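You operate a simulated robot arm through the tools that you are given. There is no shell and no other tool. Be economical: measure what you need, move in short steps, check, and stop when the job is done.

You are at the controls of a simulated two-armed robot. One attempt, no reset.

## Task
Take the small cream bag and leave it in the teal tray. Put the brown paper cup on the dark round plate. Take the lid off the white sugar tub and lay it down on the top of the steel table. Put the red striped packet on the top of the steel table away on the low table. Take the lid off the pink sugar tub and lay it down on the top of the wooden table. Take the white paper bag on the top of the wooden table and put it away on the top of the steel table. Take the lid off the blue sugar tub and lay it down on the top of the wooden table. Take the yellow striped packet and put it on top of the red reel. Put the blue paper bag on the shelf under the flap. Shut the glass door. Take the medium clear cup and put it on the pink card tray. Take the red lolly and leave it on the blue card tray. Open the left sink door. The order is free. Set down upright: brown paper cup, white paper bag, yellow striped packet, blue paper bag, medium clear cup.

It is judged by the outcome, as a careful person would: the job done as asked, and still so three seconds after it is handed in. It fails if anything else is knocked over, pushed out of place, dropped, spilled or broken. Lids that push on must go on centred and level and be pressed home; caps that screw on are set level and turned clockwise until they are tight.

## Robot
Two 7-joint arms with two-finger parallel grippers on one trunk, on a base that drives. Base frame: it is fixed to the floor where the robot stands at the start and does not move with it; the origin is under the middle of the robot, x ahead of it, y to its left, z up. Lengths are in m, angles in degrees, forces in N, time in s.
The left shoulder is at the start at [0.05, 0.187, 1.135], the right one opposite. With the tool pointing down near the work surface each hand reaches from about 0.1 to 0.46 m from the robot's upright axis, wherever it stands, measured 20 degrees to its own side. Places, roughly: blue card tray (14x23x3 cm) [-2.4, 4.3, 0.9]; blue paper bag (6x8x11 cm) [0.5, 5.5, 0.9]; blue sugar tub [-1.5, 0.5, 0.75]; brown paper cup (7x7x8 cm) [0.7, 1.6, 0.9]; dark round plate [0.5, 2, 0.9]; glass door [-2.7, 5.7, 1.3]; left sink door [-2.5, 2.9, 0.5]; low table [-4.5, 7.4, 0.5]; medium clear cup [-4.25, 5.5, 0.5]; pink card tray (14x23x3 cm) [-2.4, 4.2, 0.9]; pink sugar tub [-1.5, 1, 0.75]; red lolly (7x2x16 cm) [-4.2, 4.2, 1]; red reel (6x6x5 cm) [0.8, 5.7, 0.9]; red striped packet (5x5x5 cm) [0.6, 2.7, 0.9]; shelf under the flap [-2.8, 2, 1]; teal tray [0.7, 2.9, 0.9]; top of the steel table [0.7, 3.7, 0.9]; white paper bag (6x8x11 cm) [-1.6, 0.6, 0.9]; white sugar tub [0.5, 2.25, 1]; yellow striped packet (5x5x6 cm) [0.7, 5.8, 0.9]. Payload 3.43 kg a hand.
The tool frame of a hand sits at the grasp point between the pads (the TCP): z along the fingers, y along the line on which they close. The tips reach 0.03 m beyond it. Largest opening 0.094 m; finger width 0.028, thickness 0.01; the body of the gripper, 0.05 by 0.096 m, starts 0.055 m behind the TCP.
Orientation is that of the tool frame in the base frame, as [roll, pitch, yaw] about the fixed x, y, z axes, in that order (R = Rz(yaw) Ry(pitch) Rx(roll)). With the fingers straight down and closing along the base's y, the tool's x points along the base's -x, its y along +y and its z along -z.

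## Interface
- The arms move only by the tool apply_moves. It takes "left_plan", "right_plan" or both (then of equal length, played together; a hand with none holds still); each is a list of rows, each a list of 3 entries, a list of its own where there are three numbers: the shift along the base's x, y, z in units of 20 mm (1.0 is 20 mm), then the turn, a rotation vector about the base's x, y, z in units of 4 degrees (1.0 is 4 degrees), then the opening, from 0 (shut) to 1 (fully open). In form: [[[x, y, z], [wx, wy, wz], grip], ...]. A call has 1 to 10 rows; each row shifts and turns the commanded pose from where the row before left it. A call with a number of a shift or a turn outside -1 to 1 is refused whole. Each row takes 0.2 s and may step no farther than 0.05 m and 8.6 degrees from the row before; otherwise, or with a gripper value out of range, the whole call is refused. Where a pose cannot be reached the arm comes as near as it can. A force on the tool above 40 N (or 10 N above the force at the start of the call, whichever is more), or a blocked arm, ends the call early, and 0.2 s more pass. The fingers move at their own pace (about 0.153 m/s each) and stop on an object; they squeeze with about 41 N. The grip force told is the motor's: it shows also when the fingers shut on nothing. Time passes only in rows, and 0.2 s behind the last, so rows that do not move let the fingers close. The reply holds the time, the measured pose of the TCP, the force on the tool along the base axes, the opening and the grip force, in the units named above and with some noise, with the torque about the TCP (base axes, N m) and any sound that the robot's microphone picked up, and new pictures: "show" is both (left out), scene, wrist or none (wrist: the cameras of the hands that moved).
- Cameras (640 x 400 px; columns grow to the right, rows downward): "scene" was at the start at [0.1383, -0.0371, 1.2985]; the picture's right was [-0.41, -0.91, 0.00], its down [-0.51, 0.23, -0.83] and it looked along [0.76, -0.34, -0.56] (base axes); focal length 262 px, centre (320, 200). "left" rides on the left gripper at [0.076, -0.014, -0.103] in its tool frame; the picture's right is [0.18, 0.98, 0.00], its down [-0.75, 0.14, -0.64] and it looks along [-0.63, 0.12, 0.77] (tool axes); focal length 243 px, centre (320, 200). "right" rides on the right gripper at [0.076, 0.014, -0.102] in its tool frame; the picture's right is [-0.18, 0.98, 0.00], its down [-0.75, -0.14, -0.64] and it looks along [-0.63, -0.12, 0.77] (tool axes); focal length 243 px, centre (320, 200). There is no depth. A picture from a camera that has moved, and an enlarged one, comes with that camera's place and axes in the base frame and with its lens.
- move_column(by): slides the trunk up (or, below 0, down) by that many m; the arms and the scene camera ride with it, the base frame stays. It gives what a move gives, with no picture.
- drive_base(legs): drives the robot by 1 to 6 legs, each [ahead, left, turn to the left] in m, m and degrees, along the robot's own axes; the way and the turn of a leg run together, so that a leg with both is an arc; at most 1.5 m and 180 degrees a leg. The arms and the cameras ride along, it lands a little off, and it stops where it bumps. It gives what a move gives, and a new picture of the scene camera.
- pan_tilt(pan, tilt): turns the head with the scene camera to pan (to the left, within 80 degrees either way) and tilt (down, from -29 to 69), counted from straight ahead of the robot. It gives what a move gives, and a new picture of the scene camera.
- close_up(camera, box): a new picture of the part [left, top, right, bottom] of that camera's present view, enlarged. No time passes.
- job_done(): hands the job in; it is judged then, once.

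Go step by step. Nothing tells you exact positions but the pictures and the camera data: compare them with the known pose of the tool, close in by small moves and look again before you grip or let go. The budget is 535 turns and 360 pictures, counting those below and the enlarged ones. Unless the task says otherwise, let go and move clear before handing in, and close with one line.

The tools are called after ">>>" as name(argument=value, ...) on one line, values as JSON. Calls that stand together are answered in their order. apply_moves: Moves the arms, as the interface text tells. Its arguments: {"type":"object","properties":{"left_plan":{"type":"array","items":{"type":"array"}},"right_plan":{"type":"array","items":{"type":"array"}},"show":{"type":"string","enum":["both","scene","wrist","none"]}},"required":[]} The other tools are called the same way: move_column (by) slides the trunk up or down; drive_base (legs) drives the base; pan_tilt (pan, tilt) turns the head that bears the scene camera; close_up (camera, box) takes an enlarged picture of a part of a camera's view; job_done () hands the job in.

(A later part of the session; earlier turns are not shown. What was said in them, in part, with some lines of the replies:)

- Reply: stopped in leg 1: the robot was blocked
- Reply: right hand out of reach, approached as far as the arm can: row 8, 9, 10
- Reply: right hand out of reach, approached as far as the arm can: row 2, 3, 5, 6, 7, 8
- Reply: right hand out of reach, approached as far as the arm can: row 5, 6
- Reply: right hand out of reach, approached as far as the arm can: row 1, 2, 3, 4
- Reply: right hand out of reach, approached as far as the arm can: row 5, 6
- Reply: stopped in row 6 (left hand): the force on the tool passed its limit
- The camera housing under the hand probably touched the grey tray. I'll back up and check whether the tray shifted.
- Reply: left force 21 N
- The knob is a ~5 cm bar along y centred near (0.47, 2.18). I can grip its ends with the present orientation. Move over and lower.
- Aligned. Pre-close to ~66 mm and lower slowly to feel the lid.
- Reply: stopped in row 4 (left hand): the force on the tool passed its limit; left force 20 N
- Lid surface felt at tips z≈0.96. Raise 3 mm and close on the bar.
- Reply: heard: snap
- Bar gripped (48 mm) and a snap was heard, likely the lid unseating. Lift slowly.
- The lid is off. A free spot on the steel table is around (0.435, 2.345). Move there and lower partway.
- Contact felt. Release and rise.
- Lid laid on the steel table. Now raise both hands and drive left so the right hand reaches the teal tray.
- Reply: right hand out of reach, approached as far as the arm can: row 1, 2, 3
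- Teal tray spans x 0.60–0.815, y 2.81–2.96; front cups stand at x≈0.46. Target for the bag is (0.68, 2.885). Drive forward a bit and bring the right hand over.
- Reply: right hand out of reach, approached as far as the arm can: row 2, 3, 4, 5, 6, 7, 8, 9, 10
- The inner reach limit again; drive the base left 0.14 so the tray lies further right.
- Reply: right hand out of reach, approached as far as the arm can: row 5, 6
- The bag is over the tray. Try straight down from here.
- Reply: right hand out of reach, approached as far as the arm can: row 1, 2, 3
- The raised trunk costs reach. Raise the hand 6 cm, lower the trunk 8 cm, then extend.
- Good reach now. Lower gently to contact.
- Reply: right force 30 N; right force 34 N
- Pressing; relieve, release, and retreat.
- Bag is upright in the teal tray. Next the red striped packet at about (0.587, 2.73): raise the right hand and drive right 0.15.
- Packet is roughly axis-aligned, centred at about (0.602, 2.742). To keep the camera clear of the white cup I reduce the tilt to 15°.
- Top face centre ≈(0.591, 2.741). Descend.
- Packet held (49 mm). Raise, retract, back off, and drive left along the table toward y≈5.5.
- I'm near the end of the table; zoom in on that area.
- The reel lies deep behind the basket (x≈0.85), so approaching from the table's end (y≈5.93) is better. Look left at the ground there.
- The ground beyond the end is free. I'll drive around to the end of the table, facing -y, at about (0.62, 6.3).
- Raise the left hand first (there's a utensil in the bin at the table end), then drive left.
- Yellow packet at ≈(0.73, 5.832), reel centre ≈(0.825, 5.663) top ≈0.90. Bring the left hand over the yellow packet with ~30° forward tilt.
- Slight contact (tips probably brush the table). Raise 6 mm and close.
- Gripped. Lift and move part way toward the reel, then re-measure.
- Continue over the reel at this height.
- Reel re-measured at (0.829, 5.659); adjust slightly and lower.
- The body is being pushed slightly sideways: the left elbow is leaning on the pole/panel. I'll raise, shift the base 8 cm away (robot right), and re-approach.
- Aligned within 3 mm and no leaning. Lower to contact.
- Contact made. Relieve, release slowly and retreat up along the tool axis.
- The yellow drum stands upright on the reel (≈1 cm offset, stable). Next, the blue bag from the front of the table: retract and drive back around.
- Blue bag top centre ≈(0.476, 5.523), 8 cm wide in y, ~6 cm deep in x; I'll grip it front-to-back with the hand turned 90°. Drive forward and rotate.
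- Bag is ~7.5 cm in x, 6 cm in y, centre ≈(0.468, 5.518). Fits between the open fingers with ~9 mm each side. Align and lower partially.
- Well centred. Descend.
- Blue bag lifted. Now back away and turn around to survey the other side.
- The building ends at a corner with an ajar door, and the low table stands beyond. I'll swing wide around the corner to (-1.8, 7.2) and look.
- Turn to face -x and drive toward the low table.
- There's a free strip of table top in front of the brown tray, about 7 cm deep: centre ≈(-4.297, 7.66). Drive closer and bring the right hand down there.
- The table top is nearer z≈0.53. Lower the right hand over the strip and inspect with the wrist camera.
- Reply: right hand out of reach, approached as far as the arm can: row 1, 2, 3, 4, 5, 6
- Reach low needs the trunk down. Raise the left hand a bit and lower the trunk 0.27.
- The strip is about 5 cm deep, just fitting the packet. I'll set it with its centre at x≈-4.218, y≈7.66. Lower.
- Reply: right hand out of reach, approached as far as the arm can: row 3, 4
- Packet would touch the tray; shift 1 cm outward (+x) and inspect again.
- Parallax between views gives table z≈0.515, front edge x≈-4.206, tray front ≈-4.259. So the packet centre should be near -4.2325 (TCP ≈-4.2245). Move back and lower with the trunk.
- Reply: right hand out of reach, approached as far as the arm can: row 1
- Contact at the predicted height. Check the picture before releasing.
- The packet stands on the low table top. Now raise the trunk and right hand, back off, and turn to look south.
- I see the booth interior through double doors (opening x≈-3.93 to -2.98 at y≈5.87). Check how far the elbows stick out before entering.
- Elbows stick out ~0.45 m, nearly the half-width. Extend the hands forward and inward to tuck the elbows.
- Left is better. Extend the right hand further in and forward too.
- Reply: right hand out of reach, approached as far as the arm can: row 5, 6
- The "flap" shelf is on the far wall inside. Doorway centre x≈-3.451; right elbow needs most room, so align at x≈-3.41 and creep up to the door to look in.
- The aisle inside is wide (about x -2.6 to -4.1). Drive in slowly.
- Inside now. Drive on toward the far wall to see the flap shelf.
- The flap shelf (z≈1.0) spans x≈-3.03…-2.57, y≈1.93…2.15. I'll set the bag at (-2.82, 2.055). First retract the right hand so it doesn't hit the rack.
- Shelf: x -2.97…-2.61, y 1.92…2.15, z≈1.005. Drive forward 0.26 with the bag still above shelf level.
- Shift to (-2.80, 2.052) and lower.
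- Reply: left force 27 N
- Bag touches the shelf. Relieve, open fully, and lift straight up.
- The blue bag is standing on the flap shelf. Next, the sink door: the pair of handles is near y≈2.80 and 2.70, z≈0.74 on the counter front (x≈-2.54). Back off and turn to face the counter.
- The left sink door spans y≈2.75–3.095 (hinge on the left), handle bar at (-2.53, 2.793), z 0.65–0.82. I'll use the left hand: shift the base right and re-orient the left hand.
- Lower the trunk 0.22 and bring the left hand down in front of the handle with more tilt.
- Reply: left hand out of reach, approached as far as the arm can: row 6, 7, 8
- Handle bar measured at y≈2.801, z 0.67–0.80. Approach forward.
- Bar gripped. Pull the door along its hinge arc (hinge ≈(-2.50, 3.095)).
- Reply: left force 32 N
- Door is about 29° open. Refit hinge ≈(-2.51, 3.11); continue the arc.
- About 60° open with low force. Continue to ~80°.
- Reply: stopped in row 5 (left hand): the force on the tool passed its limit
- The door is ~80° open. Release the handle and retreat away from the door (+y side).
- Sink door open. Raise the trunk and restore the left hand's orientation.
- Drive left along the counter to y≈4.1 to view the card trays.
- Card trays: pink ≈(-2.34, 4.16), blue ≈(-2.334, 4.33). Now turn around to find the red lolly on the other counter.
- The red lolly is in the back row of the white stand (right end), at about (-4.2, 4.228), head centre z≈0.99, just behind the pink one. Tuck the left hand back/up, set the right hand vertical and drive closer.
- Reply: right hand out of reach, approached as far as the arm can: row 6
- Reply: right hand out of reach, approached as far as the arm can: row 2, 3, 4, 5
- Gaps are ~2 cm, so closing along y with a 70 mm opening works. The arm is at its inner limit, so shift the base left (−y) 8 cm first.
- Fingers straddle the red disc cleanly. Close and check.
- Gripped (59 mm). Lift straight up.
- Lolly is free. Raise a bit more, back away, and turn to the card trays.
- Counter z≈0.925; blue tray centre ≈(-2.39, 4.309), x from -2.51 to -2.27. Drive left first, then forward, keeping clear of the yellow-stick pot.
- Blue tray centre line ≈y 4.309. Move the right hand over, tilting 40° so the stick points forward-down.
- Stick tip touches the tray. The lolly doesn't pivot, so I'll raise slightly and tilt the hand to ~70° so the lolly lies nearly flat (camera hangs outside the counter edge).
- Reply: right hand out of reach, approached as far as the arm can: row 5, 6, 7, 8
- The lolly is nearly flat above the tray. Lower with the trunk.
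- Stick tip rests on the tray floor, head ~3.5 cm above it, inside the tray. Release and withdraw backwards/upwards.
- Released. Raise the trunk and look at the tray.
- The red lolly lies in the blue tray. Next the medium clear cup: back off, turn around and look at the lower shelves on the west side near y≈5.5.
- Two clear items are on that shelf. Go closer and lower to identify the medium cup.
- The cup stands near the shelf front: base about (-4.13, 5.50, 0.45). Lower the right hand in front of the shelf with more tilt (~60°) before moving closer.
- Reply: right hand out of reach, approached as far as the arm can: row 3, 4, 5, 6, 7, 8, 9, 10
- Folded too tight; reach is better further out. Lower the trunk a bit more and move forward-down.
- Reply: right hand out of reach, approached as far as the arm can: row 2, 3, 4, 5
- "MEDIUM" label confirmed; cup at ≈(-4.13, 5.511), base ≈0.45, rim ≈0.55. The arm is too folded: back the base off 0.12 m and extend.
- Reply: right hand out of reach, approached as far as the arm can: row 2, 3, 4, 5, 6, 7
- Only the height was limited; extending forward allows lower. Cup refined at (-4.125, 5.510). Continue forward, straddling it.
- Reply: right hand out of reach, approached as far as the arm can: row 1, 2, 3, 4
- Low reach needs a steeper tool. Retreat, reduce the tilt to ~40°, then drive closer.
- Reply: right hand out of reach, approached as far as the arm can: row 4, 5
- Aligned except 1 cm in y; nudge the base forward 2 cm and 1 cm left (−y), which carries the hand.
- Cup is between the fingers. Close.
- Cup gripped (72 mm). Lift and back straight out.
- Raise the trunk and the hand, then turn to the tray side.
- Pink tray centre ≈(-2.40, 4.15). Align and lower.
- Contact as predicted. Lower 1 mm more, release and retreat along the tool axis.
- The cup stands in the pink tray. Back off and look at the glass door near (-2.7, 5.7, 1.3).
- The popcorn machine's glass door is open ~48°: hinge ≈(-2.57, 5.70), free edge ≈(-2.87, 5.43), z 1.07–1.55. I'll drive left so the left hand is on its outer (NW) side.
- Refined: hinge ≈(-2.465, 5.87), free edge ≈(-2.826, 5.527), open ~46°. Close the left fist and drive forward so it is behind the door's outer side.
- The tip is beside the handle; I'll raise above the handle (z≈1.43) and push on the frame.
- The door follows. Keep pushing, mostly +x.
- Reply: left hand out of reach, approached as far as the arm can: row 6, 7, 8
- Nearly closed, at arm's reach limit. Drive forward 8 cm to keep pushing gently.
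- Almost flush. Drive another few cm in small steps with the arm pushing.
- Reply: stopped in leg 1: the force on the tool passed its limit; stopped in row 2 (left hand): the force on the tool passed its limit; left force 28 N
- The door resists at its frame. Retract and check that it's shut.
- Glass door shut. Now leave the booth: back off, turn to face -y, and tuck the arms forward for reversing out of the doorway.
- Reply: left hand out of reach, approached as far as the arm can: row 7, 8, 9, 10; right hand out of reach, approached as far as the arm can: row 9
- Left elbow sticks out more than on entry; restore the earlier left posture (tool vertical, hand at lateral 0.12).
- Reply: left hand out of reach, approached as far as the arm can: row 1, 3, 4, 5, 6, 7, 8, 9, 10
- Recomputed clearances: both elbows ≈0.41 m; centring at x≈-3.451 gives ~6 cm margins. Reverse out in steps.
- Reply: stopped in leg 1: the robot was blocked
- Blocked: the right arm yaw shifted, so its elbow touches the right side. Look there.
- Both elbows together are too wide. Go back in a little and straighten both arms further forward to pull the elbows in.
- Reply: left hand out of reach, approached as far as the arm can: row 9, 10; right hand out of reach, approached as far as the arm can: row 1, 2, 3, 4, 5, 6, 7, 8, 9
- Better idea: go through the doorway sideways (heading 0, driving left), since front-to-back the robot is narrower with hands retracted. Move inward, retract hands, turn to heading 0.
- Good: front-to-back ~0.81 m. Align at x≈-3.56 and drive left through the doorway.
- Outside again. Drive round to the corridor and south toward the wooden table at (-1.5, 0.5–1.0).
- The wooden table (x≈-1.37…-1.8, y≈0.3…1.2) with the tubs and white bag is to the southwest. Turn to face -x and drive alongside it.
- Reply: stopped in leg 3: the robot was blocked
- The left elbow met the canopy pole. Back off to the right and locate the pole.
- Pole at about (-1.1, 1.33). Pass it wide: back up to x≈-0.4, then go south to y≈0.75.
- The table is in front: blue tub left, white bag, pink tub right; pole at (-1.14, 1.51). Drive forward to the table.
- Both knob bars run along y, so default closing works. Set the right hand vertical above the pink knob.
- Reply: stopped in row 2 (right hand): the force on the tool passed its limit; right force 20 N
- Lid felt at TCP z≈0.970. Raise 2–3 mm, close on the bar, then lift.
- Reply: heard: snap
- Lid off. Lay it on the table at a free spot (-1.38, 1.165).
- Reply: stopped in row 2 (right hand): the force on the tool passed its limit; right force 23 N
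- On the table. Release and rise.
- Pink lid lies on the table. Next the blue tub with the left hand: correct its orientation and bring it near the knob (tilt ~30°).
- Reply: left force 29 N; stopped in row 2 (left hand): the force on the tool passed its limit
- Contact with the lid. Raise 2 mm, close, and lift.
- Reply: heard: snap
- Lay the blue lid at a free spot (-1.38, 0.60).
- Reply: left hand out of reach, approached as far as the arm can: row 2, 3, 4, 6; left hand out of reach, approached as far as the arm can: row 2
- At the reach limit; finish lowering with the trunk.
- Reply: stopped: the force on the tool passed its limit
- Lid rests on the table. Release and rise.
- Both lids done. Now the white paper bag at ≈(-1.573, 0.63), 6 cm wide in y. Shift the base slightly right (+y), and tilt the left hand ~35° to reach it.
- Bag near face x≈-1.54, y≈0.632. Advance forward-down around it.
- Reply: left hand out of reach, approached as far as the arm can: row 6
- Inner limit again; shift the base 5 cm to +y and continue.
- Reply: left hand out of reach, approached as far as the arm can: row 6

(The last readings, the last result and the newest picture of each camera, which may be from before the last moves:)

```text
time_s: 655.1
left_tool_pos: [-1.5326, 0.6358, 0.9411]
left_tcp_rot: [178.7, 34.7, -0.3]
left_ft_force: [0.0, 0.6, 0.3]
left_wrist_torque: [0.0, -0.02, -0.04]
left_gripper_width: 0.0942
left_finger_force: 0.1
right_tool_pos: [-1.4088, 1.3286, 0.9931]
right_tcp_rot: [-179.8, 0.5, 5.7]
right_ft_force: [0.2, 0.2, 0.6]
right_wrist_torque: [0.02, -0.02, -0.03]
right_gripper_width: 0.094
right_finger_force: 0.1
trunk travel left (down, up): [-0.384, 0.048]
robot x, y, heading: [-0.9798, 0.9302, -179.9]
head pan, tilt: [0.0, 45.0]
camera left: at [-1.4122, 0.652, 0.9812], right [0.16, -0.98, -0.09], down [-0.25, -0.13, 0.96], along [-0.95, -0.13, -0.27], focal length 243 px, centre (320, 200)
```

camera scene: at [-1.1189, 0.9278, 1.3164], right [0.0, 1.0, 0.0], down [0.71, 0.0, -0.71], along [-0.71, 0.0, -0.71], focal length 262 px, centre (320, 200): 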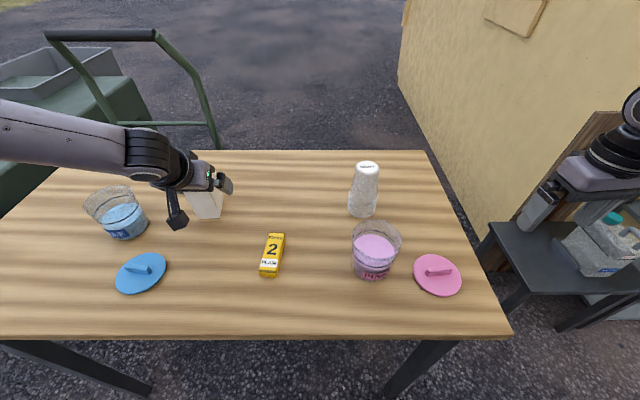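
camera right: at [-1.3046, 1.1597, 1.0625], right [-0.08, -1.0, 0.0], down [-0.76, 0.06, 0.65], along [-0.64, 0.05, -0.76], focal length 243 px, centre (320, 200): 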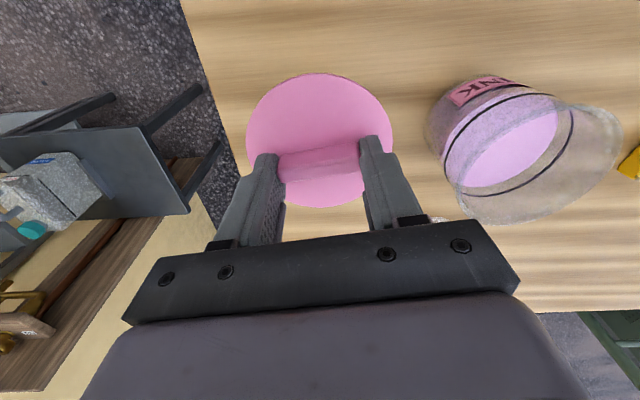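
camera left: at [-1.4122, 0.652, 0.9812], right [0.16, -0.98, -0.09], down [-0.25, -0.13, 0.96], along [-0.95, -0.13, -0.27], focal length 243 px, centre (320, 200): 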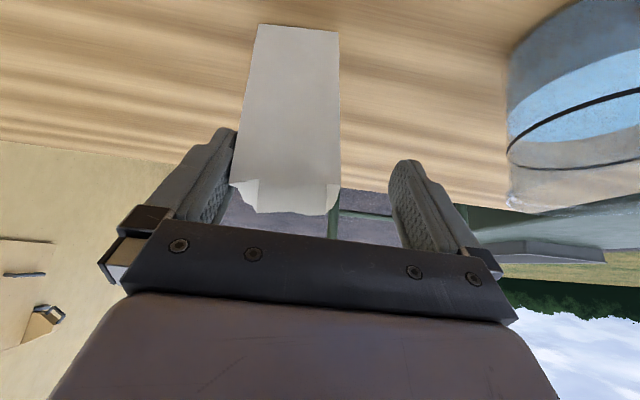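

The sweep nudged the bag ~2 cm in +y (still standing). Re-centre on it (y≈0.653) and continue in.

>>> apply_moves(left_plan=[[[0.5, 0, 0], [0, 0, 0], 1], [[0, 0.85, 0], [0, 0, 0], 1], [[0, 0, 0], [0, 0, 0], 1]], show="wrist")

```text
time_s: 655.9
left_tool_pos: [-1.5228, 0.6532, 0.9407]
left_tcp_rot: [178.8, 34.7, -0.2]
left_ft_force: [-0.6, -0.1, 0.1]
left_wrist_torque: [0.0, 0.02, -0.01]
left_gripper_width: 0.0938
left_finger_force: 0.2
right_tool_pos: [-1.4081, 1.3285, 0.9928]
right_tcp_rot: [-179.8, 0.4, 5.7]
right_ft_force: [0.1, -0.1, -0.1]
right_wrist_torque: [-0.01, 0.01, -0.01]
right_gripper_width: 0.0941
right_finger_force: 0.0
trunk travel left (down, up): [-0.384, 0.048]
robot x, y, heading: [-0.9776, 0.9281, -179.3]
head pan, tilt: [0.0, 45.0]
camera left: at [-1.4024, 0.6691, 0.9808], right [0.16, -0.98, -0.09], down [-0.25, -0.13, 0.96], along [-0.95, -0.13, -0.27], focal length 243 px, centre (320, 200)
```

left: 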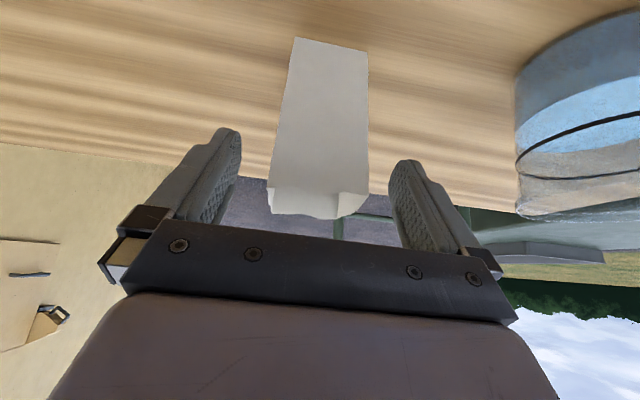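

>>> apply_moves(left_plan=[[[-0.65, 0, -0.45], [0, 0, 0], 1], [[-0.65, 0, -0.45], [0, 0, 0], 1], [[-0.65, 0, -0.45], [0, 0, 0], 1], [[-0.6, 0, -0.4], [0, 0, 0], 1]], show="wrist")

```text
time_s: 656.9
left_tool_pos: [-1.5627, 0.6451, 0.9179]
left_tcp_rot: [178.9, 34.7, -0.3]
left_ft_force: [-0.3, 0.2, 0.4]
left_wrist_torque: [0.02, 0.01, 0.03]
left_gripper_width: 0.0941
left_finger_force: 0.0
left hand out of reach, approached as far as the arm can: row 3, 4
right_tool_pos: [-1.4089, 1.3281, 0.9923]
right_tcp_rot: [-179.8, 0.5, 5.7]
right_ft_force: [0.2, 1.2, 0.8]
right_wrist_torque: [0.01, 0.0, -0.01]
right_gripper_width: 0.0939
right_finger_force: 0.0
trunk travel left (down, up): [-0.384, 0.048]
robot x, y, heading: [-0.9802, 0.9255, -179.8]
head pan, tilt: [0.0, 45.0]
camera left: at [-1.4418, 0.6615, 0.9575], right [0.16, -0.98, -0.09], down [-0.25, -0.13, 0.96], along [-0.95, -0.13, -0.27], focal length 243 px, centre (320, 200)
```

left: 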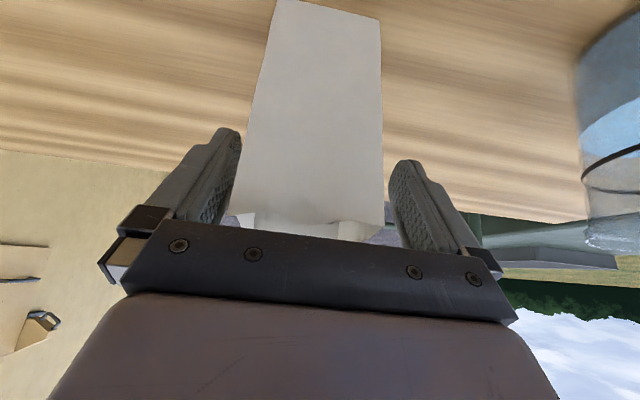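

Good enough: the bag is between the pads. Close.

>>> apply_moves(left_plan=[[[0, 0, 0], [0, 0, 0], 0.4], [[0, 0, 0], [0, 0, 0], 0.4], [[0, 0, 0], [0, 0, 0], 0.4]], show="wrist")

```text
time_s: 657.7
left_tool_pos: [-1.5633, 0.6457, 0.9188]
left_tcp_rot: [178.8, 34.7, -0.2]
left_ft_force: [0.2, -0.1, 0.4]
left_wrist_torque: [-0.01, 0.01, -0.02]
left_gripper_width: 0.059
left_finger_force: 41.1
right_tool_pos: [-1.4078, 1.3273, 0.9928]
right_tcp_rot: [-179.8, 0.6, 5.7]
right_ft_force: [0.2, 0.1, -0.4]
right_wrist_torque: [0.02, 0.0, -0.01]
right_gripper_width: 0.0938
right_finger_force: 0.0
trunk travel left (down, up): [-0.384, 0.048]
robot x, y, heading: [-0.9793, 0.9263, -180.0]
head pan, tilt: [0.0, 45.0]
camera left: at [-1.4419, 0.6614, 0.9577], right [0.16, -0.98, -0.09], down [-0.25, -0.13, 0.96], along [-0.95, -0.13, -0.27], focal length 243 px, centre (320, 200)
```

left: 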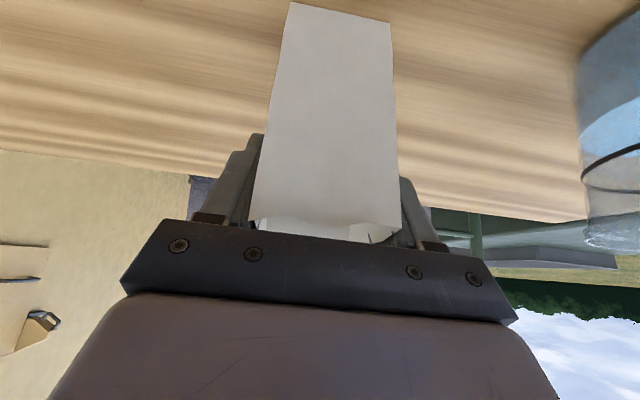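

Gripped (59 mm). Lift up.

>>> apply_moves(left_plan=[[[0, 0, 0.5], [0, 0, 0], 0.4], [[0, 0, 1], [0, 0, 0], 0.4], [[0, 0, 1], [0, 0, 0], 0.4], [[0.2, 0, 1], [0, 0, 0], 0.4], [[0.3, 0, 1], [0, 0, 0], 0.4], [[0.5, 0, 1], [0, 0, 0], 0.4], [[0.5, 0, 1], [0, 0, 0], 0.4], [[0.5, 0, 1], [0, 0, 0], 0.4], [[0.5, 0, 1], [0, 0, 0], 0.4], [[0.5, 0, 1], [0, 0, 0], 0.4]])

```text
time_s: 659.9
left_tool_pos: [-1.5036, 0.6455, 1.1071]
left_tcp_rot: [178.8, 34.7, -0.3]
left_ft_force: [-0.1, 0.5, -0.7]
left_wrist_torque: [-0.03, -0.01, 0.02]
left_gripper_width: 0.0588
left_finger_force: 40.7
right_tool_pos: [-1.4089, 1.3277, 0.994]
right_tcp_rot: [-179.8, 0.5, 5.7]
right_ft_force: [0.7, 1.0, 0.5]
right_wrist_torque: [0.01, -0.02, 0.0]
right_gripper_width: 0.0939
right_finger_force: 0.1
trunk travel left (down, up): [-0.384, 0.048]
robot x, y, heading: [-0.9744, 0.9282, -180.2]
head pan, tilt: [0.0, 45.0]
camera scene: at [-1.1186, 0.9268, 1.3164], right [0.0, 1.0, 0.0], down [0.71, 0.0, -0.71], along [-0.71, 0.0, -0.71], focal length 262 px, centre (320, 200)
camera left: at [-1.3827, 0.661, 1.1473], right [0.16, -0.98, -0.09], down [-0.25, -0.13, 0.96], along [-0.95, -0.13, -0.27], focal length 243 px, centre (320, 200)
```

scene: 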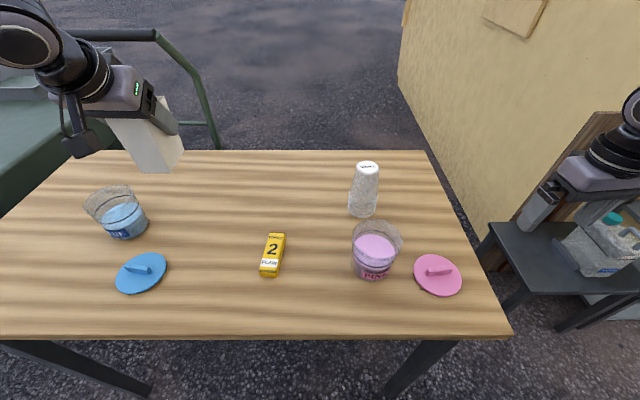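
left: 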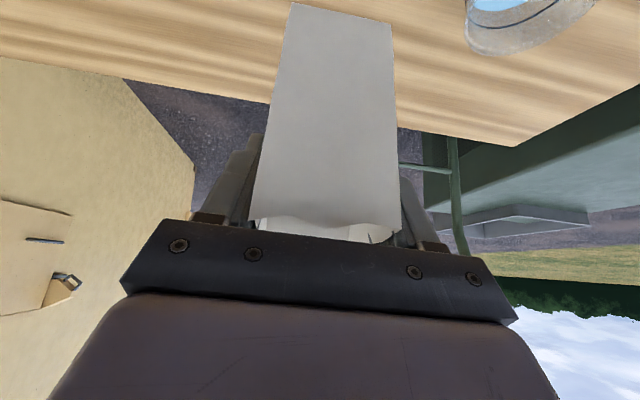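

White bag is held. Back away, first moving away from the pole (toward -y), then go to the steel table.

>>> drive_base(legs=[[-0.05, 0.25, 0], [-0.6, 0, 0]])

>>> move_column(by=0.02)

>>> drive_base(legs=[[0, 0, 90], [0, 0, 90]])

```text
time_s: 664.8
left_tool_pos: [-0.854, 0.3959, 1.1067]
left_tcp_rot: [178.8, 34.8, -0.1]
left_ft_force: [0.0, -0.4, -0.2]
left_wrist_torque: [0.0, 0.0, -0.04]
left_gripper_width: 0.0587
left_finger_force: 40.7
right_tool_pos: [-0.7601, 1.0791, 0.993]
right_tcp_rot: [-179.8, 0.5, 5.8]
right_ft_force: [0.4, -0.4, 0.0]
right_wrist_torque: [0.01, -0.01, -0.04]
right_gripper_width: 0.0938
right_finger_force: 0.0
trunk travel left (down, up): [-0.384, 0.048]
robot x, y, heading: [-0.3311, 0.6839, -179.8]
head pan, tilt: [0.0, 45.0]
camera scene: at [-0.4686, 0.679, 1.3164], right [0.0, 1.0, 0.0], down [0.71, 0.0, -0.71], along [-0.71, 0.0, -0.71], focal length 262 px, centre (320, 200)
```

scene: 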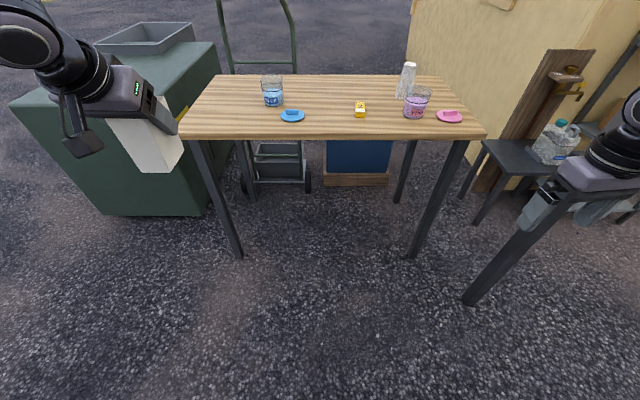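

```text
time_s: 665.4
left_tool_pos: [-0.8532, 0.3957, 1.1279]
left_tcp_rot: [178.9, 34.7, 0.0]
left_ft_force: [0.5, 0.5, -0.2]
left_wrist_torque: [0.01, 0.02, 0.0]
left_gripper_width: 0.0591
left_finger_force: 41.3
right_tool_pos: [-0.7588, 1.0789, 1.0115]
right_tcp_rot: [-179.7, 0.6, 5.9]
right_ft_force: [-0.6, -0.4, 0.3]
right_wrist_torque: [-0.03, 0.03, -0.02]
right_gripper_width: 0.0941
right_finger_force: 0.0
trunk travel left (down, up): [-0.404, 0.028]
robot x, y, heading: [-0.3287, 0.6782, -179.9]
head pan, tilt: [0.0, 45.0]
```

```text
time_s: 673.5
left_tool_pos: [0.2011, 0.9596, 1.1284]
left_tcp_rot: [178.8, 34.7, 179.3]
left_ft_force: [-0.2, -0.1, -0.3]
left_wrist_torque: [-0.02, 0.0, -0.02]
left_gripper_width: 0.059
left_finger_force: 40.8
right_tool_pos: [0.098, 0.2772, 1.0123]
right_tcp_rot: [-179.8, 0.5, -174.9]
right_ft_force: [-0.5, -1.3, 0.3]
right_wrist_torque: [0.01, 0.01, 0.02]
right_gripper_width: 0.0942
right_finger_force: 0.1
trunk travel left (down, up): [-0.404, 0.028]
robot x, y, heading: [-0.3317, 0.6799, -0.4]
head pan, tilt: [0.0, 45.0]
camera scene: at [-0.1895, 0.6784, 1.3364], right [-0.01, -1.0, 0.0], down [-0.71, 0.01, -0.71], along [0.71, -0.01, -0.71], focal length 262 px, centre (320, 200)
```

scene: 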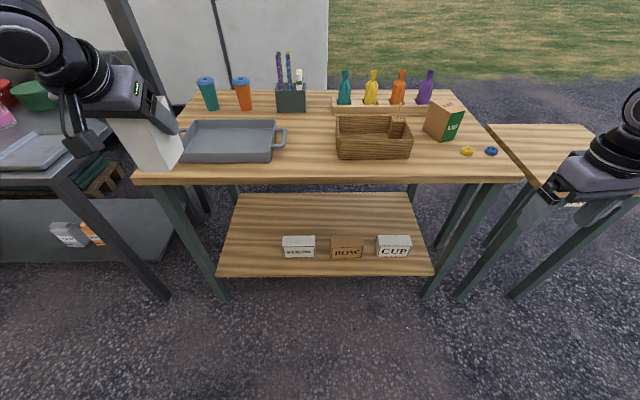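

Facing the steel table side. Drive left and forward to the spot where the brown cup used to stand, at (0.70, 1.57).

>>> drive_base(legs=[[0, 0.69, 0.4], [0.36, 0, 0]])

>>> pan_tilt(pan=20, tilt=35)

```text
time_s: 679.2
left_tool_pos: [0.5657, 1.6535, 1.1267]
left_tcp_rot: [178.8, 34.7, 179.5]
left_ft_force: [0.2, 0.2, -0.8]
left_wrist_torque: [-0.01, 0.0, -0.02]
left_gripper_width: 0.0589
left_finger_force: 40.6
right_tool_pos: [0.4651, 0.9709, 1.0127]
right_tcp_rot: [-179.8, 0.5, -174.5]
right_ft_force: [-0.2, 0.7, 0.4]
right_wrist_torque: [0.0, 0.0, 0.0]
right_gripper_width: 0.0937
right_finger_force: 0.1
trunk travel left (down, up): [-0.404, 0.028]
robot x, y, heading: [0.0405, 1.3761, -0.2]
head pan, tilt: [0.0, 45.0]
camera scene: at [0.1773, 1.3715, 1.3363], right [-0.01, -1.0, 0.0], down [-0.71, 0.0, -0.71], along [0.71, 0.0, -0.71], focal length 262 px, centre (320, 200)
```

scene: 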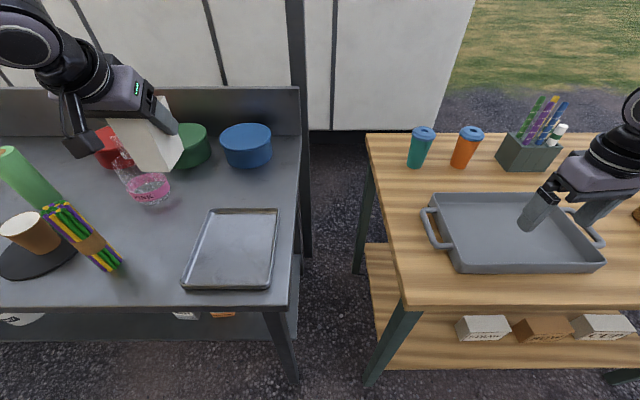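

```text
time_s: 680.0
left_tool_pos: [0.5662, 1.6547, 1.1277]
left_tcp_rot: [178.8, 34.8, 179.5]
left_ft_force: [0.0, 1.1, -0.4]
left_wrist_torque: [0.0, 0.01, 0.03]
left_gripper_width: 0.0592
left_finger_force: 40.7
right_tool_pos: [0.4663, 0.9709, 1.0122]
right_tcp_rot: [-179.8, 0.5, -174.6]
right_ft_force: [0.7, 1.0, -0.1]
right_wrist_torque: [0.02, 0.01, 0.0]
right_gripper_width: 0.094
right_finger_force: 0.1
trunk travel left (down, up): [-0.404, 0.028]
robot x, y, heading: [0.0364, 1.3726, -0.4]
head pan, tilt: [20.0, 35.0]
camera scene: at [0.1784, 1.4015, 1.3512], right [0.34, -0.94, 0.0], down [-0.54, -0.19, -0.82], along [0.77, 0.28, -0.57], focal length 262 px, centre (320, 200)
```

scene: 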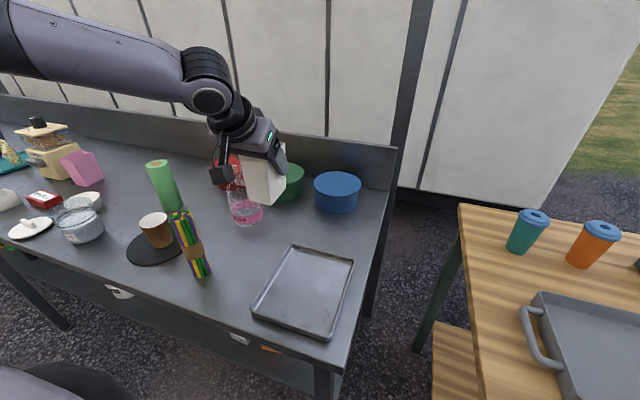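

Free area confirmed around (0.70, 1.59). Move the bag over it and lower.

>>> apply_moves(left_plan=[[[0.8, -0.6, 0], [0, 0, 0], 0.4], [[0.8, -0.6, 0], [0, 0, 0], 0.4], [[0.8, -0.6, 0], [0, 0, 0], 0.4], [[0.8, -0.6, -0.3], [0, 0, 0], 0.4], [[0.8, -0.6, -0.5], [0, 0, 0], 0.4], [[0.8, -0.6, -0.7], [0, 0, 0], 0.4], [[0.8, -0.2, -1], [0, 0, 0], 0.4], [[0.6, 0, -1], [0, 0, 0], 0.4], [[0, 0, -1], [0, 0, 0], 0.4], [[0, 0, -1], [0, 0, 0], 0.4]])

```text
time_s: 682.2
left_tool_pos: [0.6533, 1.6093, 1.0269]
left_tcp_rot: [178.9, 34.8, 179.6]
left_ft_force: [-0.4, 0.7, -0.5]
left_wrist_torque: [0.0, 0.0, 0.02]
left_gripper_width: 0.0589
left_finger_force: 40.6
left hand out of reach, approached as far as the arm can: row 6, 7, 8, 9, 10
right_tool_pos: [0.4657, 0.9714, 1.0131]
right_tcp_rot: [-179.8, 0.5, -174.6]
right_ft_force: [-0.7, -0.5, -0.5]
right_wrist_torque: [-0.01, 0.0, 0.02]
right_gripper_width: 0.0943
right_finger_force: 0.1
trunk travel left (down, up): [-0.404, 0.028]
robot x, y, heading: [0.0396, 1.3771, -0.5]
head pan, tilt: [20.0, 35.0]
camera scene: at [0.1784, 1.4017, 1.3512], right [0.34, -0.94, 0.0], down [-0.54, -0.19, -0.82], along [0.77, 0.28, -0.57], focal length 262 px, centre (320, 200)
camera left: at [0.5315, 1.5928, 1.066], right [-0.15, 0.98, -0.09], down [0.25, 0.13, 0.96], along [0.96, 0.12, -0.27], focal length 243 px, centre (320, 200)
```

scene: 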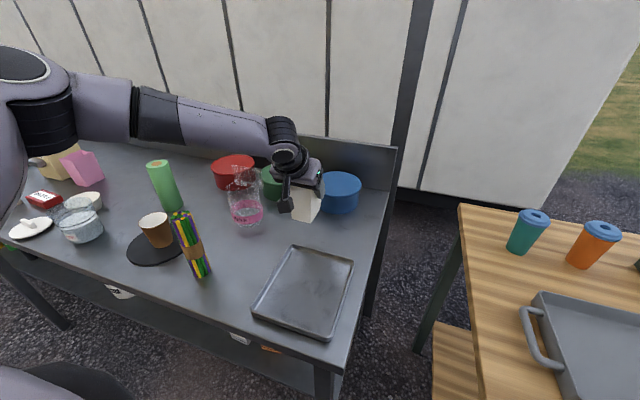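
left: 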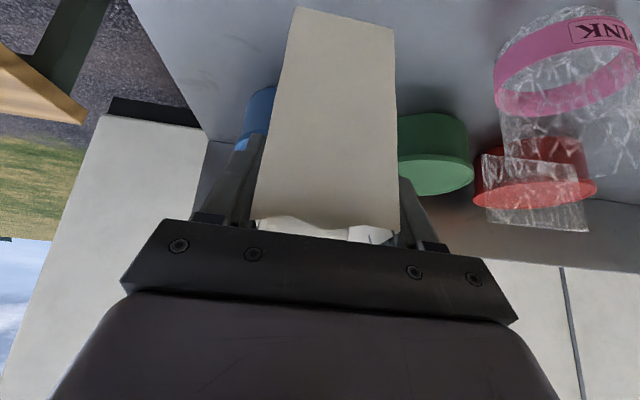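

Use the trunk to gain reach: raise the hand 4 cm, lower the trunk 8 cm, then extend.

>>> apply_moves(left_plan=[[[0, 0, 1], [0, 0, 0], 0.4], [[0, 0, 1], [0, 0, 0], 0.4]], show="none")

>>> move_column(by=-0.08)

>>> apply_moves(left_plan=[[[0.7, -0.5, 0], [0, 0, 0], 0.4], [[0.7, -0.5, 0], [0, 0, 0], 0.4], [[0.5, -0.5, 0], [0, 0, 0], 0.4]])

```text
time_s: 682.8
left_tool_pos: [0.6515, 1.6074, 1.0673]
left_tcp_rot: [178.7, 34.7, 179.5]
left_ft_force: [-0.8, -0.3, 0.2]
left_wrist_torque: [-0.02, 0.0, 0.03]
left_gripper_width: 0.0592
left_finger_force: 40.5
right_tool_pos: [0.4656, 0.9716, 1.0121]
right_tcp_rot: [-179.8, 0.5, -174.7]
right_ft_force: [0.3, -1.2, -0.6]
right_wrist_torque: [-0.01, 0.03, -0.01]
right_gripper_width: 0.094
right_finger_force: 0.0
trunk travel left (down, up): [-0.404, 0.028]
robot x, y, heading: [0.0363, 1.3714, 0.0]
head pan, tilt: [20.0, 35.0]
```

```text
time_s: 684.0
left_tool_pos: [0.6513, 1.607, 0.9862]
left_tcp_rot: [178.9, 34.7, 179.6]
left_ft_force: [-0.8, -0.2, -0.1]
left_wrist_torque: [0.01, 0.0, -0.02]
left_gripper_width: 0.0593
left_finger_force: 41.0
right_tool_pos: [0.4665, 0.9715, 0.9338]
right_tcp_rot: [-179.8, 0.5, -174.5]
right_ft_force: [-0.6, 0.2, -0.2]
right_wrist_torque: [0.0, -0.04, 0.01]
right_gripper_width: 0.0937
right_finger_force: 0.0
trunk travel left (down, up): [-0.324, 0.108]
robot x, y, heading: [0.0368, 1.3712, -0.4]
head pan, tilt: [20.0, 35.0]
```

```text
time_s: 684.8
left_tool_pos: [0.6616, 1.5986, 0.9936]
left_tcp_rot: [178.9, 34.8, 179.4]
left_ft_force: [-0.2, -0.4, -0.8]
left_wrist_torque: [0.01, 0.01, 0.01]
left_gripper_width: 0.0592
left_finger_force: 40.8
left hand out of reach, approached as far as the arm can: row 1, 2, 3
right_tool_pos: [0.4649, 0.9712, 0.9329]
right_tcp_rot: [-179.7, 0.5, -174.5]
right_ft_force: [0.1, 0.3, 1.5]
right_wrist_torque: [-0.01, 0.02, -0.01]
right_gripper_width: 0.094
right_finger_force: 0.0
trunk travel left (down, up): [-0.324, 0.108]
robot x, y, heading: [0.0366, 1.3737, -0.2]
head pan, tilt: [20.0, 35.0]
camera scene: at [0.1782, 1.4015, 1.2712], right [0.34, -0.94, 0.0], down [-0.54, -0.19, -0.82], along [0.77, 0.28, -0.57], focal length 262 px, centre (320, 200)
camera left: at [0.5409, 1.5842, 1.0332], right [-0.15, 0.98, -0.09], down [0.25, 0.13, 0.96], along [0.96, 0.12, -0.27], focal length 243 px, centre (320, 200)
```

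scene: 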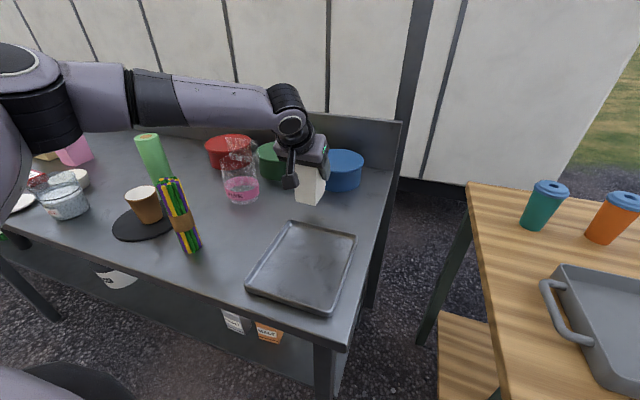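
left: 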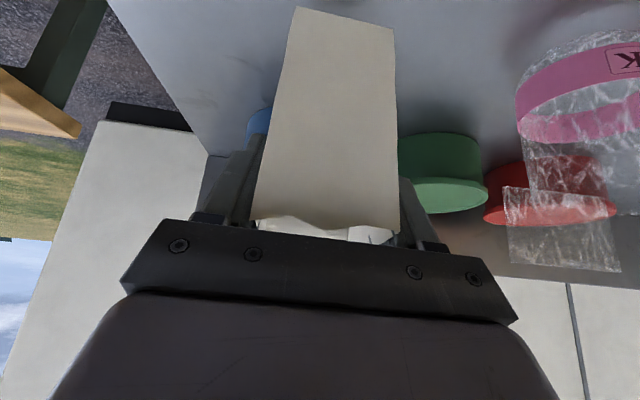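

Out of reach there; choose a nearer free spot (0.60, 1.695) between the tray, straws and pink cup. Move over it.

>>> apply_moves(left_plan=[[[0, 0, 1], [0, 0, 0], 0.4], [[-0.5, 0.8, 0.5], [0, 0, 0], 0.4], [[-0.6, 0.8, 0], [0, 0, 0], 0.4], [[-0.6, 0.8, 0], [0, 0, 0], 0.4], [[-0.7, 0.8, 0], [0, 0, 0], 0.4], [[-0.7, 0.8, 0], [0, 0, 0], 0.4], [[-0.7, 0.8, 0], [0, 0, 0], 0.4]])

```text
time_s: 686.4
left_tool_pos: [0.5854, 1.6945, 1.0248]
left_tcp_rot: [178.8, 34.7, 179.4]
left_ft_force: [0.6, -0.1, -1.7]
left_wrist_torque: [-0.01, -0.01, -0.02]
left_gripper_width: 0.0594
left_finger_force: 41.0
right_tool_pos: [0.4649, 0.9712, 0.9334]
right_tcp_rot: [-179.8, 0.5, -174.5]
right_ft_force: [-0.5, 0.1, -0.9]
right_wrist_torque: [0.0, -0.03, 0.01]
right_gripper_width: 0.0942
right_finger_force: 0.1
trunk travel left (down, up): [-0.324, 0.108]
robot x, y, heading: [0.041, 1.3744, -0.2]
head pan, tilt: [20.0, 35.0]
camera scene: at [0.1781, 1.4018, 1.2712], right [0.34, -0.94, 0.0], down [-0.54, -0.19, -0.82], along [0.77, 0.28, -0.57], focal length 262 px, centre (320, 200)
camera left: at [0.4651, 1.6799, 1.0643], right [-0.15, 0.98, -0.09], down [0.25, 0.13, 0.96], along [0.96, 0.12, -0.27], focal length 243 px, centre (320, 200)
```

scene: 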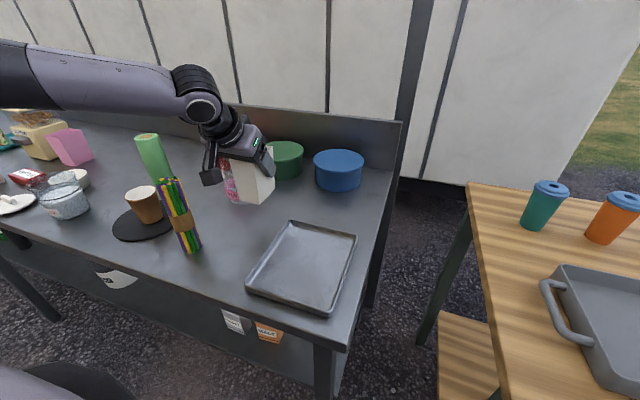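
left: 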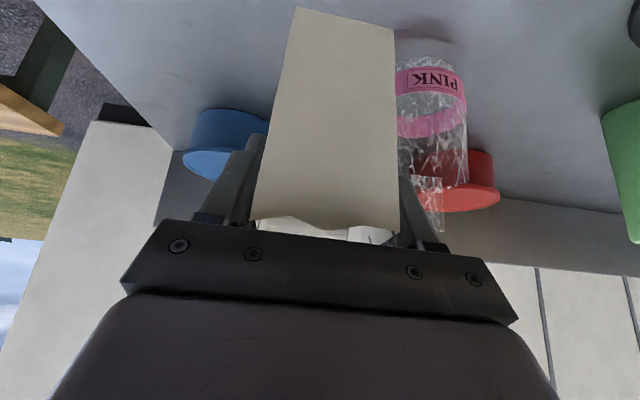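

>>> apply_moves(left_plan=[[[0, 0, -1], [0, 0, 0], 0.4], [[0, 0, -1], [0, 0, 0], 0.4], [[0, 0, -1], [0, 0, 0], 0.4], [[0, 0, -0.5], [0, 0, 0], 0.4]])

```text
time_s: 687.4
left_tool_pos: [0.5877, 1.6965, 0.9526]
left_tcp_rot: [178.9, 34.7, 179.4]
left_ft_force: [-0.2, 0.5, 0.1]
left_wrist_torque: [0.0, 0.04, -0.01]
left_gripper_width: 0.0589
left_finger_force: 40.7
right_tool_pos: [0.4649, 0.9715, 0.9327]
right_tcp_rot: [-179.8, 0.5, -174.6]
right_ft_force: [0.5, 0.4, -0.8]
right_wrist_torque: [-0.04, 0.03, -0.01]
right_gripper_width: 0.094
right_finger_force: 0.1
trunk travel left (down, up): [-0.324, 0.108]
robot x, y, heading: [0.0367, 1.3712, -0.4]
head pan, tilt: [20.0, 35.0]
camera scene: at [0.1784, 1.4016, 1.2712], right [0.34, -0.94, 0.0], down [-0.54, -0.19, -0.82], along [0.77, 0.28, -0.57], focal length 262 px, centre (320, 200)
camera left: at [0.4658, 1.6804, 0.9931], right [-0.15, 0.98, -0.09], down [0.25, 0.12, 0.96], along [0.96, 0.12, -0.27], focal length 243 px, centre (320, 200)
```

scene: 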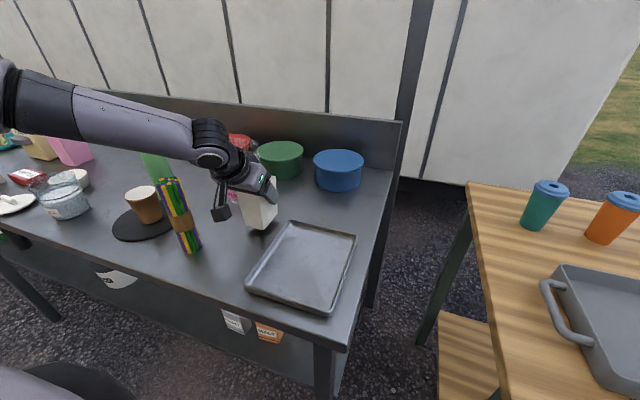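
left: 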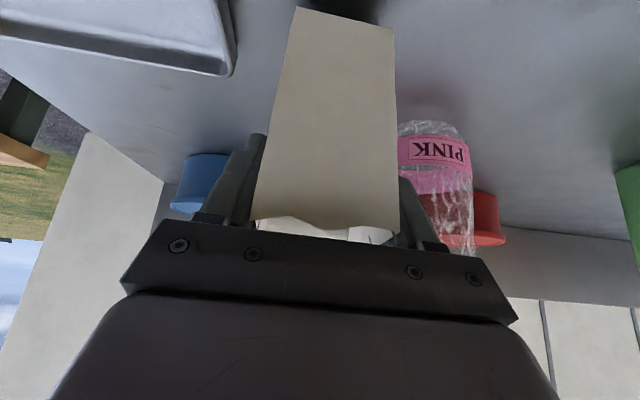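

>>> apply_moves(left_plan=[[[0, 0, -0.3], [0, 0, 0], 0.4], [[0, 0, -0.2], [0, 0, 0], 0.4], [[0, 0, 0], [0, 0, 0], 0.4]], show="none")

>>> apply_moves(left_plan=[[[0, 0, -0.15], [0, 0, 0], 0.4], [[0, 0, 0], [0, 0, 0], 0.4]], show="none")

>>> apply_moves(left_plan=[[[0, 0, -0.15], [0, 0, 0], 0.4], [[0, 0, 0], [0, 0, 0], 0.4]], show="wrist")

```text
time_s: 688.2
left_tool_pos: [0.586, 1.6929, 0.9443]
left_tcp_rot: [178.8, 34.7, 179.4]
left_ft_force: [0.6, 0.6, 0.2]
left_wrist_torque: [0.0, 0.0, -0.01]
left_gripper_width: 0.0593
left_finger_force: 41.3
right_tool_pos: [0.4653, 0.9714, 0.9312]
right_tcp_rot: [-179.8, 0.6, -174.5]
right_ft_force: [0.4, -0.2, 0.1]
right_wrist_torque: [0.01, 0.01, 0.04]
right_gripper_width: 0.094
right_finger_force: 0.1
trunk travel left (down, up): [-0.324, 0.108]
robot x, y, heading: [0.0404, 1.3698, -0.5]
head pan, tilt: [20.0, 35.0]
```

```text
time_s: 688.8
left_tool_pos: [0.5861, 1.6959, 0.9412]
left_tcp_rot: [178.8, 34.8, 179.5]
left_ft_force: [1.0, 1.3, -0.7]
left_wrist_torque: [-0.01, 0.0, 0.03]
left_gripper_width: 0.0592
left_finger_force: 40.7
right_tool_pos: [0.4655, 0.9713, 0.9323]
right_tcp_rot: [-179.8, 0.5, -174.6]
right_ft_force: [-0.3, -0.6, -0.1]
right_wrist_torque: [0.03, -0.01, 0.01]
right_gripper_width: 0.0941
right_finger_force: 0.0
trunk travel left (down, up): [-0.324, 0.108]
robot x, y, heading: [0.0384, 1.3702, -0.3]
head pan, tilt: [20.0, 35.0]
```

```text
time_s: 689.4
left_tool_pos: [0.5866, 1.6958, 0.9377]
left_tcp_rot: [178.8, 34.8, 179.5]
left_ft_force: [0.1, 0.4, -0.3]
left_wrist_torque: [-0.04, -0.01, 0.0]
left_gripper_width: 0.0589
left_finger_force: 40.7
right_tool_pos: [0.4653, 0.9705, 0.9324]
right_tcp_rot: [-179.8, 0.5, -174.6]
right_ft_force: [0.1, 0.2, 0.5]
right_wrist_torque: [-0.01, 0.0, 0.01]
right_gripper_width: 0.0939
right_finger_force: 0.1
trunk travel left (down, up): [-0.324, 0.108]
robot x, y, heading: [0.0369, 1.3724, -0.4]
head pan, tilt: [20.0, 35.0]
camera left: at [0.4656, 1.6799, 0.9772], right [-0.15, 0.98, -0.09], down [0.25, 0.13, 0.96], along [0.96, 0.13, -0.27], focal length 243 px, centre (320, 200)
```

left: 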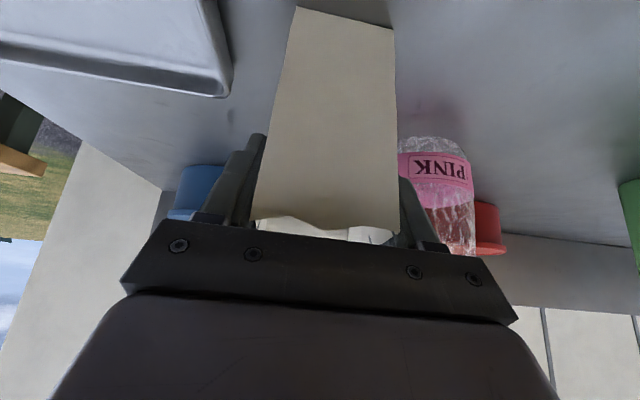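

>>> apply_moves(left_plan=[[[0, 0, -0.15], [0, 0, 0], 0.4], [[0, 0, -0.1], [0, 0, 0], 0.4], [[0, 0, 0], [0, 0, 0], 0.4]], show="none")

>>> apply_moves(left_plan=[[[0, 0, -0.12], [0, 0, 0], 0.4], [[0, 0, 0], [0, 0, 0], 0.4]], show="none")

```text
time_s: 690.2
left_tool_pos: [0.587, 1.6943, 0.9388]
left_tcp_rot: [178.8, 35.2, 179.5]
left_ft_force: [-0.7, 3.7, 23.6]
left_wrist_torque: [-0.24, 0.82, -0.14]
left_gripper_width: 0.0592
left_finger_force: 40.6
right_tool_pos: [0.4644, 0.9701, 0.9336]
right_tcp_rot: [-179.8, 0.7, -174.6]
right_ft_force: [-0.9, 0.3, 0.5]
right_wrist_torque: [0.03, 0.03, 0.02]
right_gripper_width: 0.0942
right_finger_force: 0.1
trunk travel left (down, up): [-0.324, 0.108]
robot x, y, heading: [0.0411, 1.3716, -0.5]
head pan, tilt: [20.0, 35.0]
```

```text
time_s: 690.8
left_tool_pos: [0.5871, 1.6945, 0.9359]
left_tcp_rot: [178.8, 35.4, 179.5]
left_ft_force: [2.6, 6.1, 29.8]
left_wrist_torque: [-0.24, 0.62, -0.08]
left_gripper_width: 0.0591
left_finger_force: 40.7
right_tool_pos: [0.4633, 0.9711, 0.9327]
right_tcp_rot: [-179.8, 0.8, -174.6]
right_ft_force: [0.3, -0.3, 0.2]
right_wrist_torque: [-0.01, -0.01, 0.02]
right_gripper_width: 0.094
right_finger_force: 0.1
trunk travel left (down, up): [-0.324, 0.108]
robot x, y, heading: [0.0357, 1.3704, -0.0]
head pan, tilt: [20.0, 35.0]
```

Bag is on the table. Relieve, release and retreat along the tool axis.

>>> apply_moves(left_plan=[[[0, 0, 0.3], [0, 0, 0], 0.4], [[0, 0, 0], [0, 0, 0], 0.8], [[0, 0, 0], [0, 0, 0], 0.95], [[0, 0, 0], [0, 0, 0], 0.95], [[-0.57, 0, 0.82], [0, 0, 0], 0.95], [[-0.57, 0, 0.82], [0, 0, 0], 0.95], [[-0.57, 0, 0.82], [0, 0, 0], 0.95], [[-0.57, 0, 0.82], [0, 0, 0], 0.95], [[-0.57, 0, 0.82], [0, 0, 0], 0.95], [[-0.3, 0, 1], [0, 0, 0], 0.95]])

```text
time_s: 693.0
left_tool_pos: [0.5217, 1.6943, 1.0387]
left_tcp_rot: [178.8, 34.7, 179.4]
left_ft_force: [-0.4, -0.2, 0.5]
left_wrist_torque: [0.0, -0.03, -0.02]
left_gripper_width: 0.0895
left_finger_force: 0.1
right_tool_pos: [0.4657, 0.9708, 0.9332]
right_tcp_rot: [-179.7, 0.6, -174.6]
right_ft_force: [-0.6, 0.6, -0.1]
right_wrist_torque: [0.0, -0.01, -0.01]
right_gripper_width: 0.0939
right_finger_force: 0.0
trunk travel left (down, up): [-0.324, 0.108]
robot x, y, heading: [0.0377, 1.3732, -0.2]
head pan, tilt: [20.0, 35.0]
camera scene: at [0.1781, 1.4015, 1.2712], right [0.34, -0.94, 0.0], down [-0.54, -0.19, -0.82], along [0.77, 0.28, -0.57], focal length 262 px, centre (320, 200)
camera left: at [0.4016, 1.6796, 1.0787], right [-0.15, 0.98, -0.09], down [0.25, 0.12, 0.96], along [0.95, 0.12, -0.27], focal length 243 px, centre (320, 200)
```

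scene: 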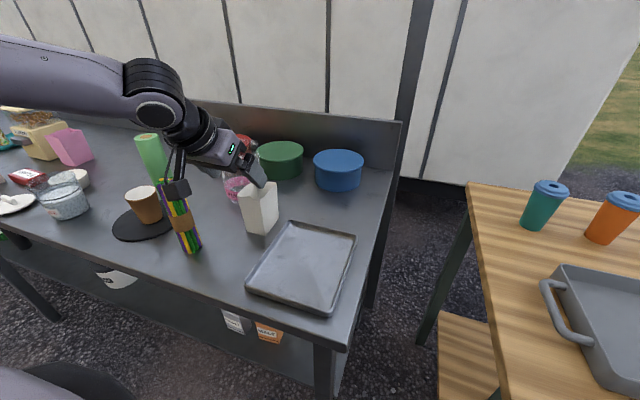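
left: 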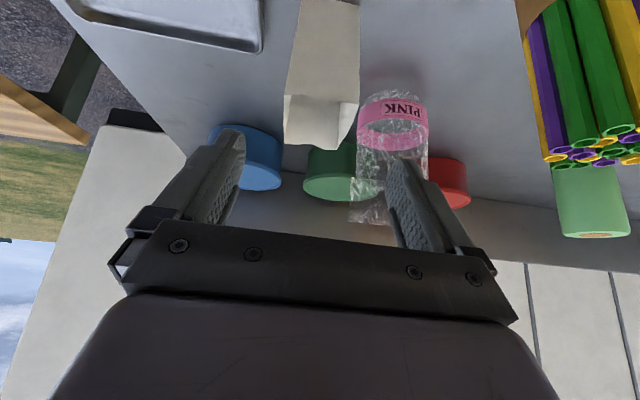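

The white bag stands on the steel table. Move clear: raise the hand and back away from the table.

>>> apply_moves(left_plan=[[[-0.5, -0.2, 1], [0, 0, 0], 0.95], [[-0.5, -0.2, 1], [0, 0, 0], 0.95], [[-0.5, -0.2, 1], [0, 0, 0], 0.95], [[0, 0, 1], [0, 0, 0], 0.95]], show="none")

>>> drive_base(legs=[[-0.5, 0, 0]])

>>> pan_tilt(pan=35, tilt=20)

```text
time_s: 694.0
left_tool_pos: [0.4924, 1.6828, 1.1194]
left_tcp_rot: [178.8, 34.7, 179.5]
left_ft_force: [-0.7, -0.2, 0.6]
left_wrist_torque: [0.04, 0.03, 0.04]
left_gripper_width: 0.0893
left_finger_force: 0.2
right_tool_pos: [0.4665, 0.972, 0.9327]
right_tcp_rot: [-179.8, 0.6, -174.6]
right_ft_force: [0.6, 1.3, -0.8]
right_wrist_torque: [0.02, -0.02, -0.02]
right_gripper_width: 0.0941
right_finger_force: 0.0
trunk travel left (down, up): [-0.324, 0.108]
robot x, y, heading: [0.0386, 1.3684, -0.2]
head pan, tilt: [20.0, 35.0]
```

```text
time_s: 696.9
left_tool_pos: [-0.0071, 1.6848, 1.1184]
left_tcp_rot: [178.8, 34.7, 179.4]
left_ft_force: [-0.8, -0.1, -0.1]
left_wrist_torque: [0.04, -0.01, -0.01]
left_gripper_width: 0.0893
left_finger_force: 0.1
right_tool_pos: [-0.0361, 0.9743, 0.9328]
right_tcp_rot: [-179.9, 0.5, -174.7]
right_ft_force: [-0.8, 0.2, -0.5]
right_wrist_torque: [0.0, 0.0, 0.04]
right_gripper_width: 0.0941
right_finger_force: 0.0
trunk travel left (down, up): [-0.324, 0.108]
robot x, y, heading: [-0.4653, 1.3798, -0.4]
head pan, tilt: [20.0, 35.0]
camera scene: at [-0.3229, 1.4042, 1.2713], right [0.34, -0.94, 0.0], down [-0.54, -0.19, -0.82], along [0.77, 0.28, -0.57], focal length 262 px, centre (320, 200)
```

scene: 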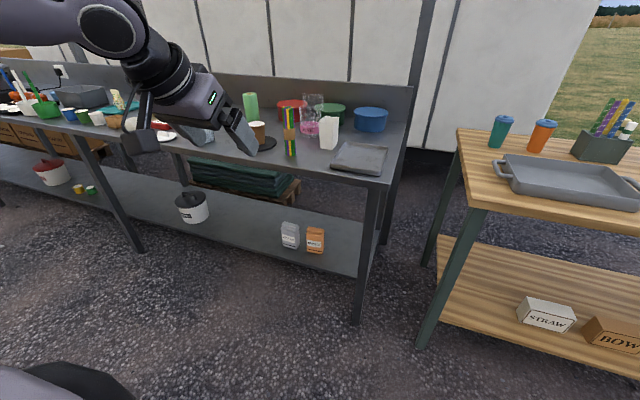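

```text
time_s: 697.7
left_tool_pos: [-0.0063, 1.6844, 1.1178]
left_tcp_rot: [178.7, 34.6, 179.4]
left_ft_force: [0.4, 0.0, 0.4]
left_wrist_torque: [0.0, 0.0, -0.01]
left_gripper_width: 0.0894
left_finger_force: 0.0
right_tool_pos: [-0.0362, 0.9733, 0.9325]
right_tcp_rot: [-179.8, 0.5, -174.7]
right_ft_force: [-0.2, -0.5, 0.9]
right_wrist_torque: [0.02, 0.0, -0.01]
right_gripper_width: 0.094
right_finger_force: 0.1
trunk travel left (down, up): [-0.324, 0.108]
robot x, y, heading: [-0.4625, 1.376, -0.1]
head pan, tilt: [35.0, 20.0]
camera scene: at [-0.3289, 1.4275, 1.295], right [0.57, -0.82, 0.0], down [-0.28, -0.19, -0.94], along [0.77, 0.53, -0.34], focal length 262 px, centre (320, 200)
```

scene: 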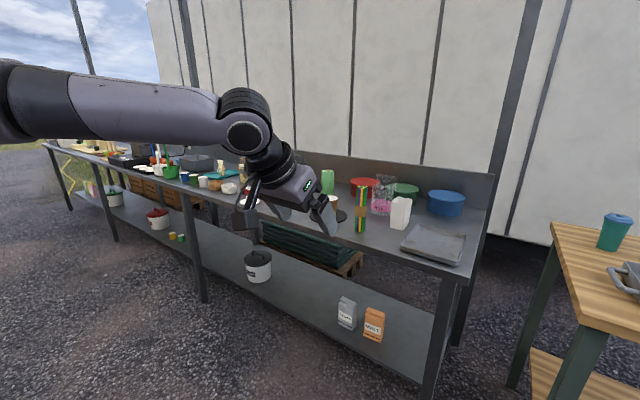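

Everything I can see from here is standing as placed, both hands are empty, and the robot is clear of the tables. I'm handing in.

>>> job_done()

```text
The job is handed in.
```

All thirteen tasks are done and handed in. I looked at each item after placing it; the last view before handing in covered only part of the steel table.
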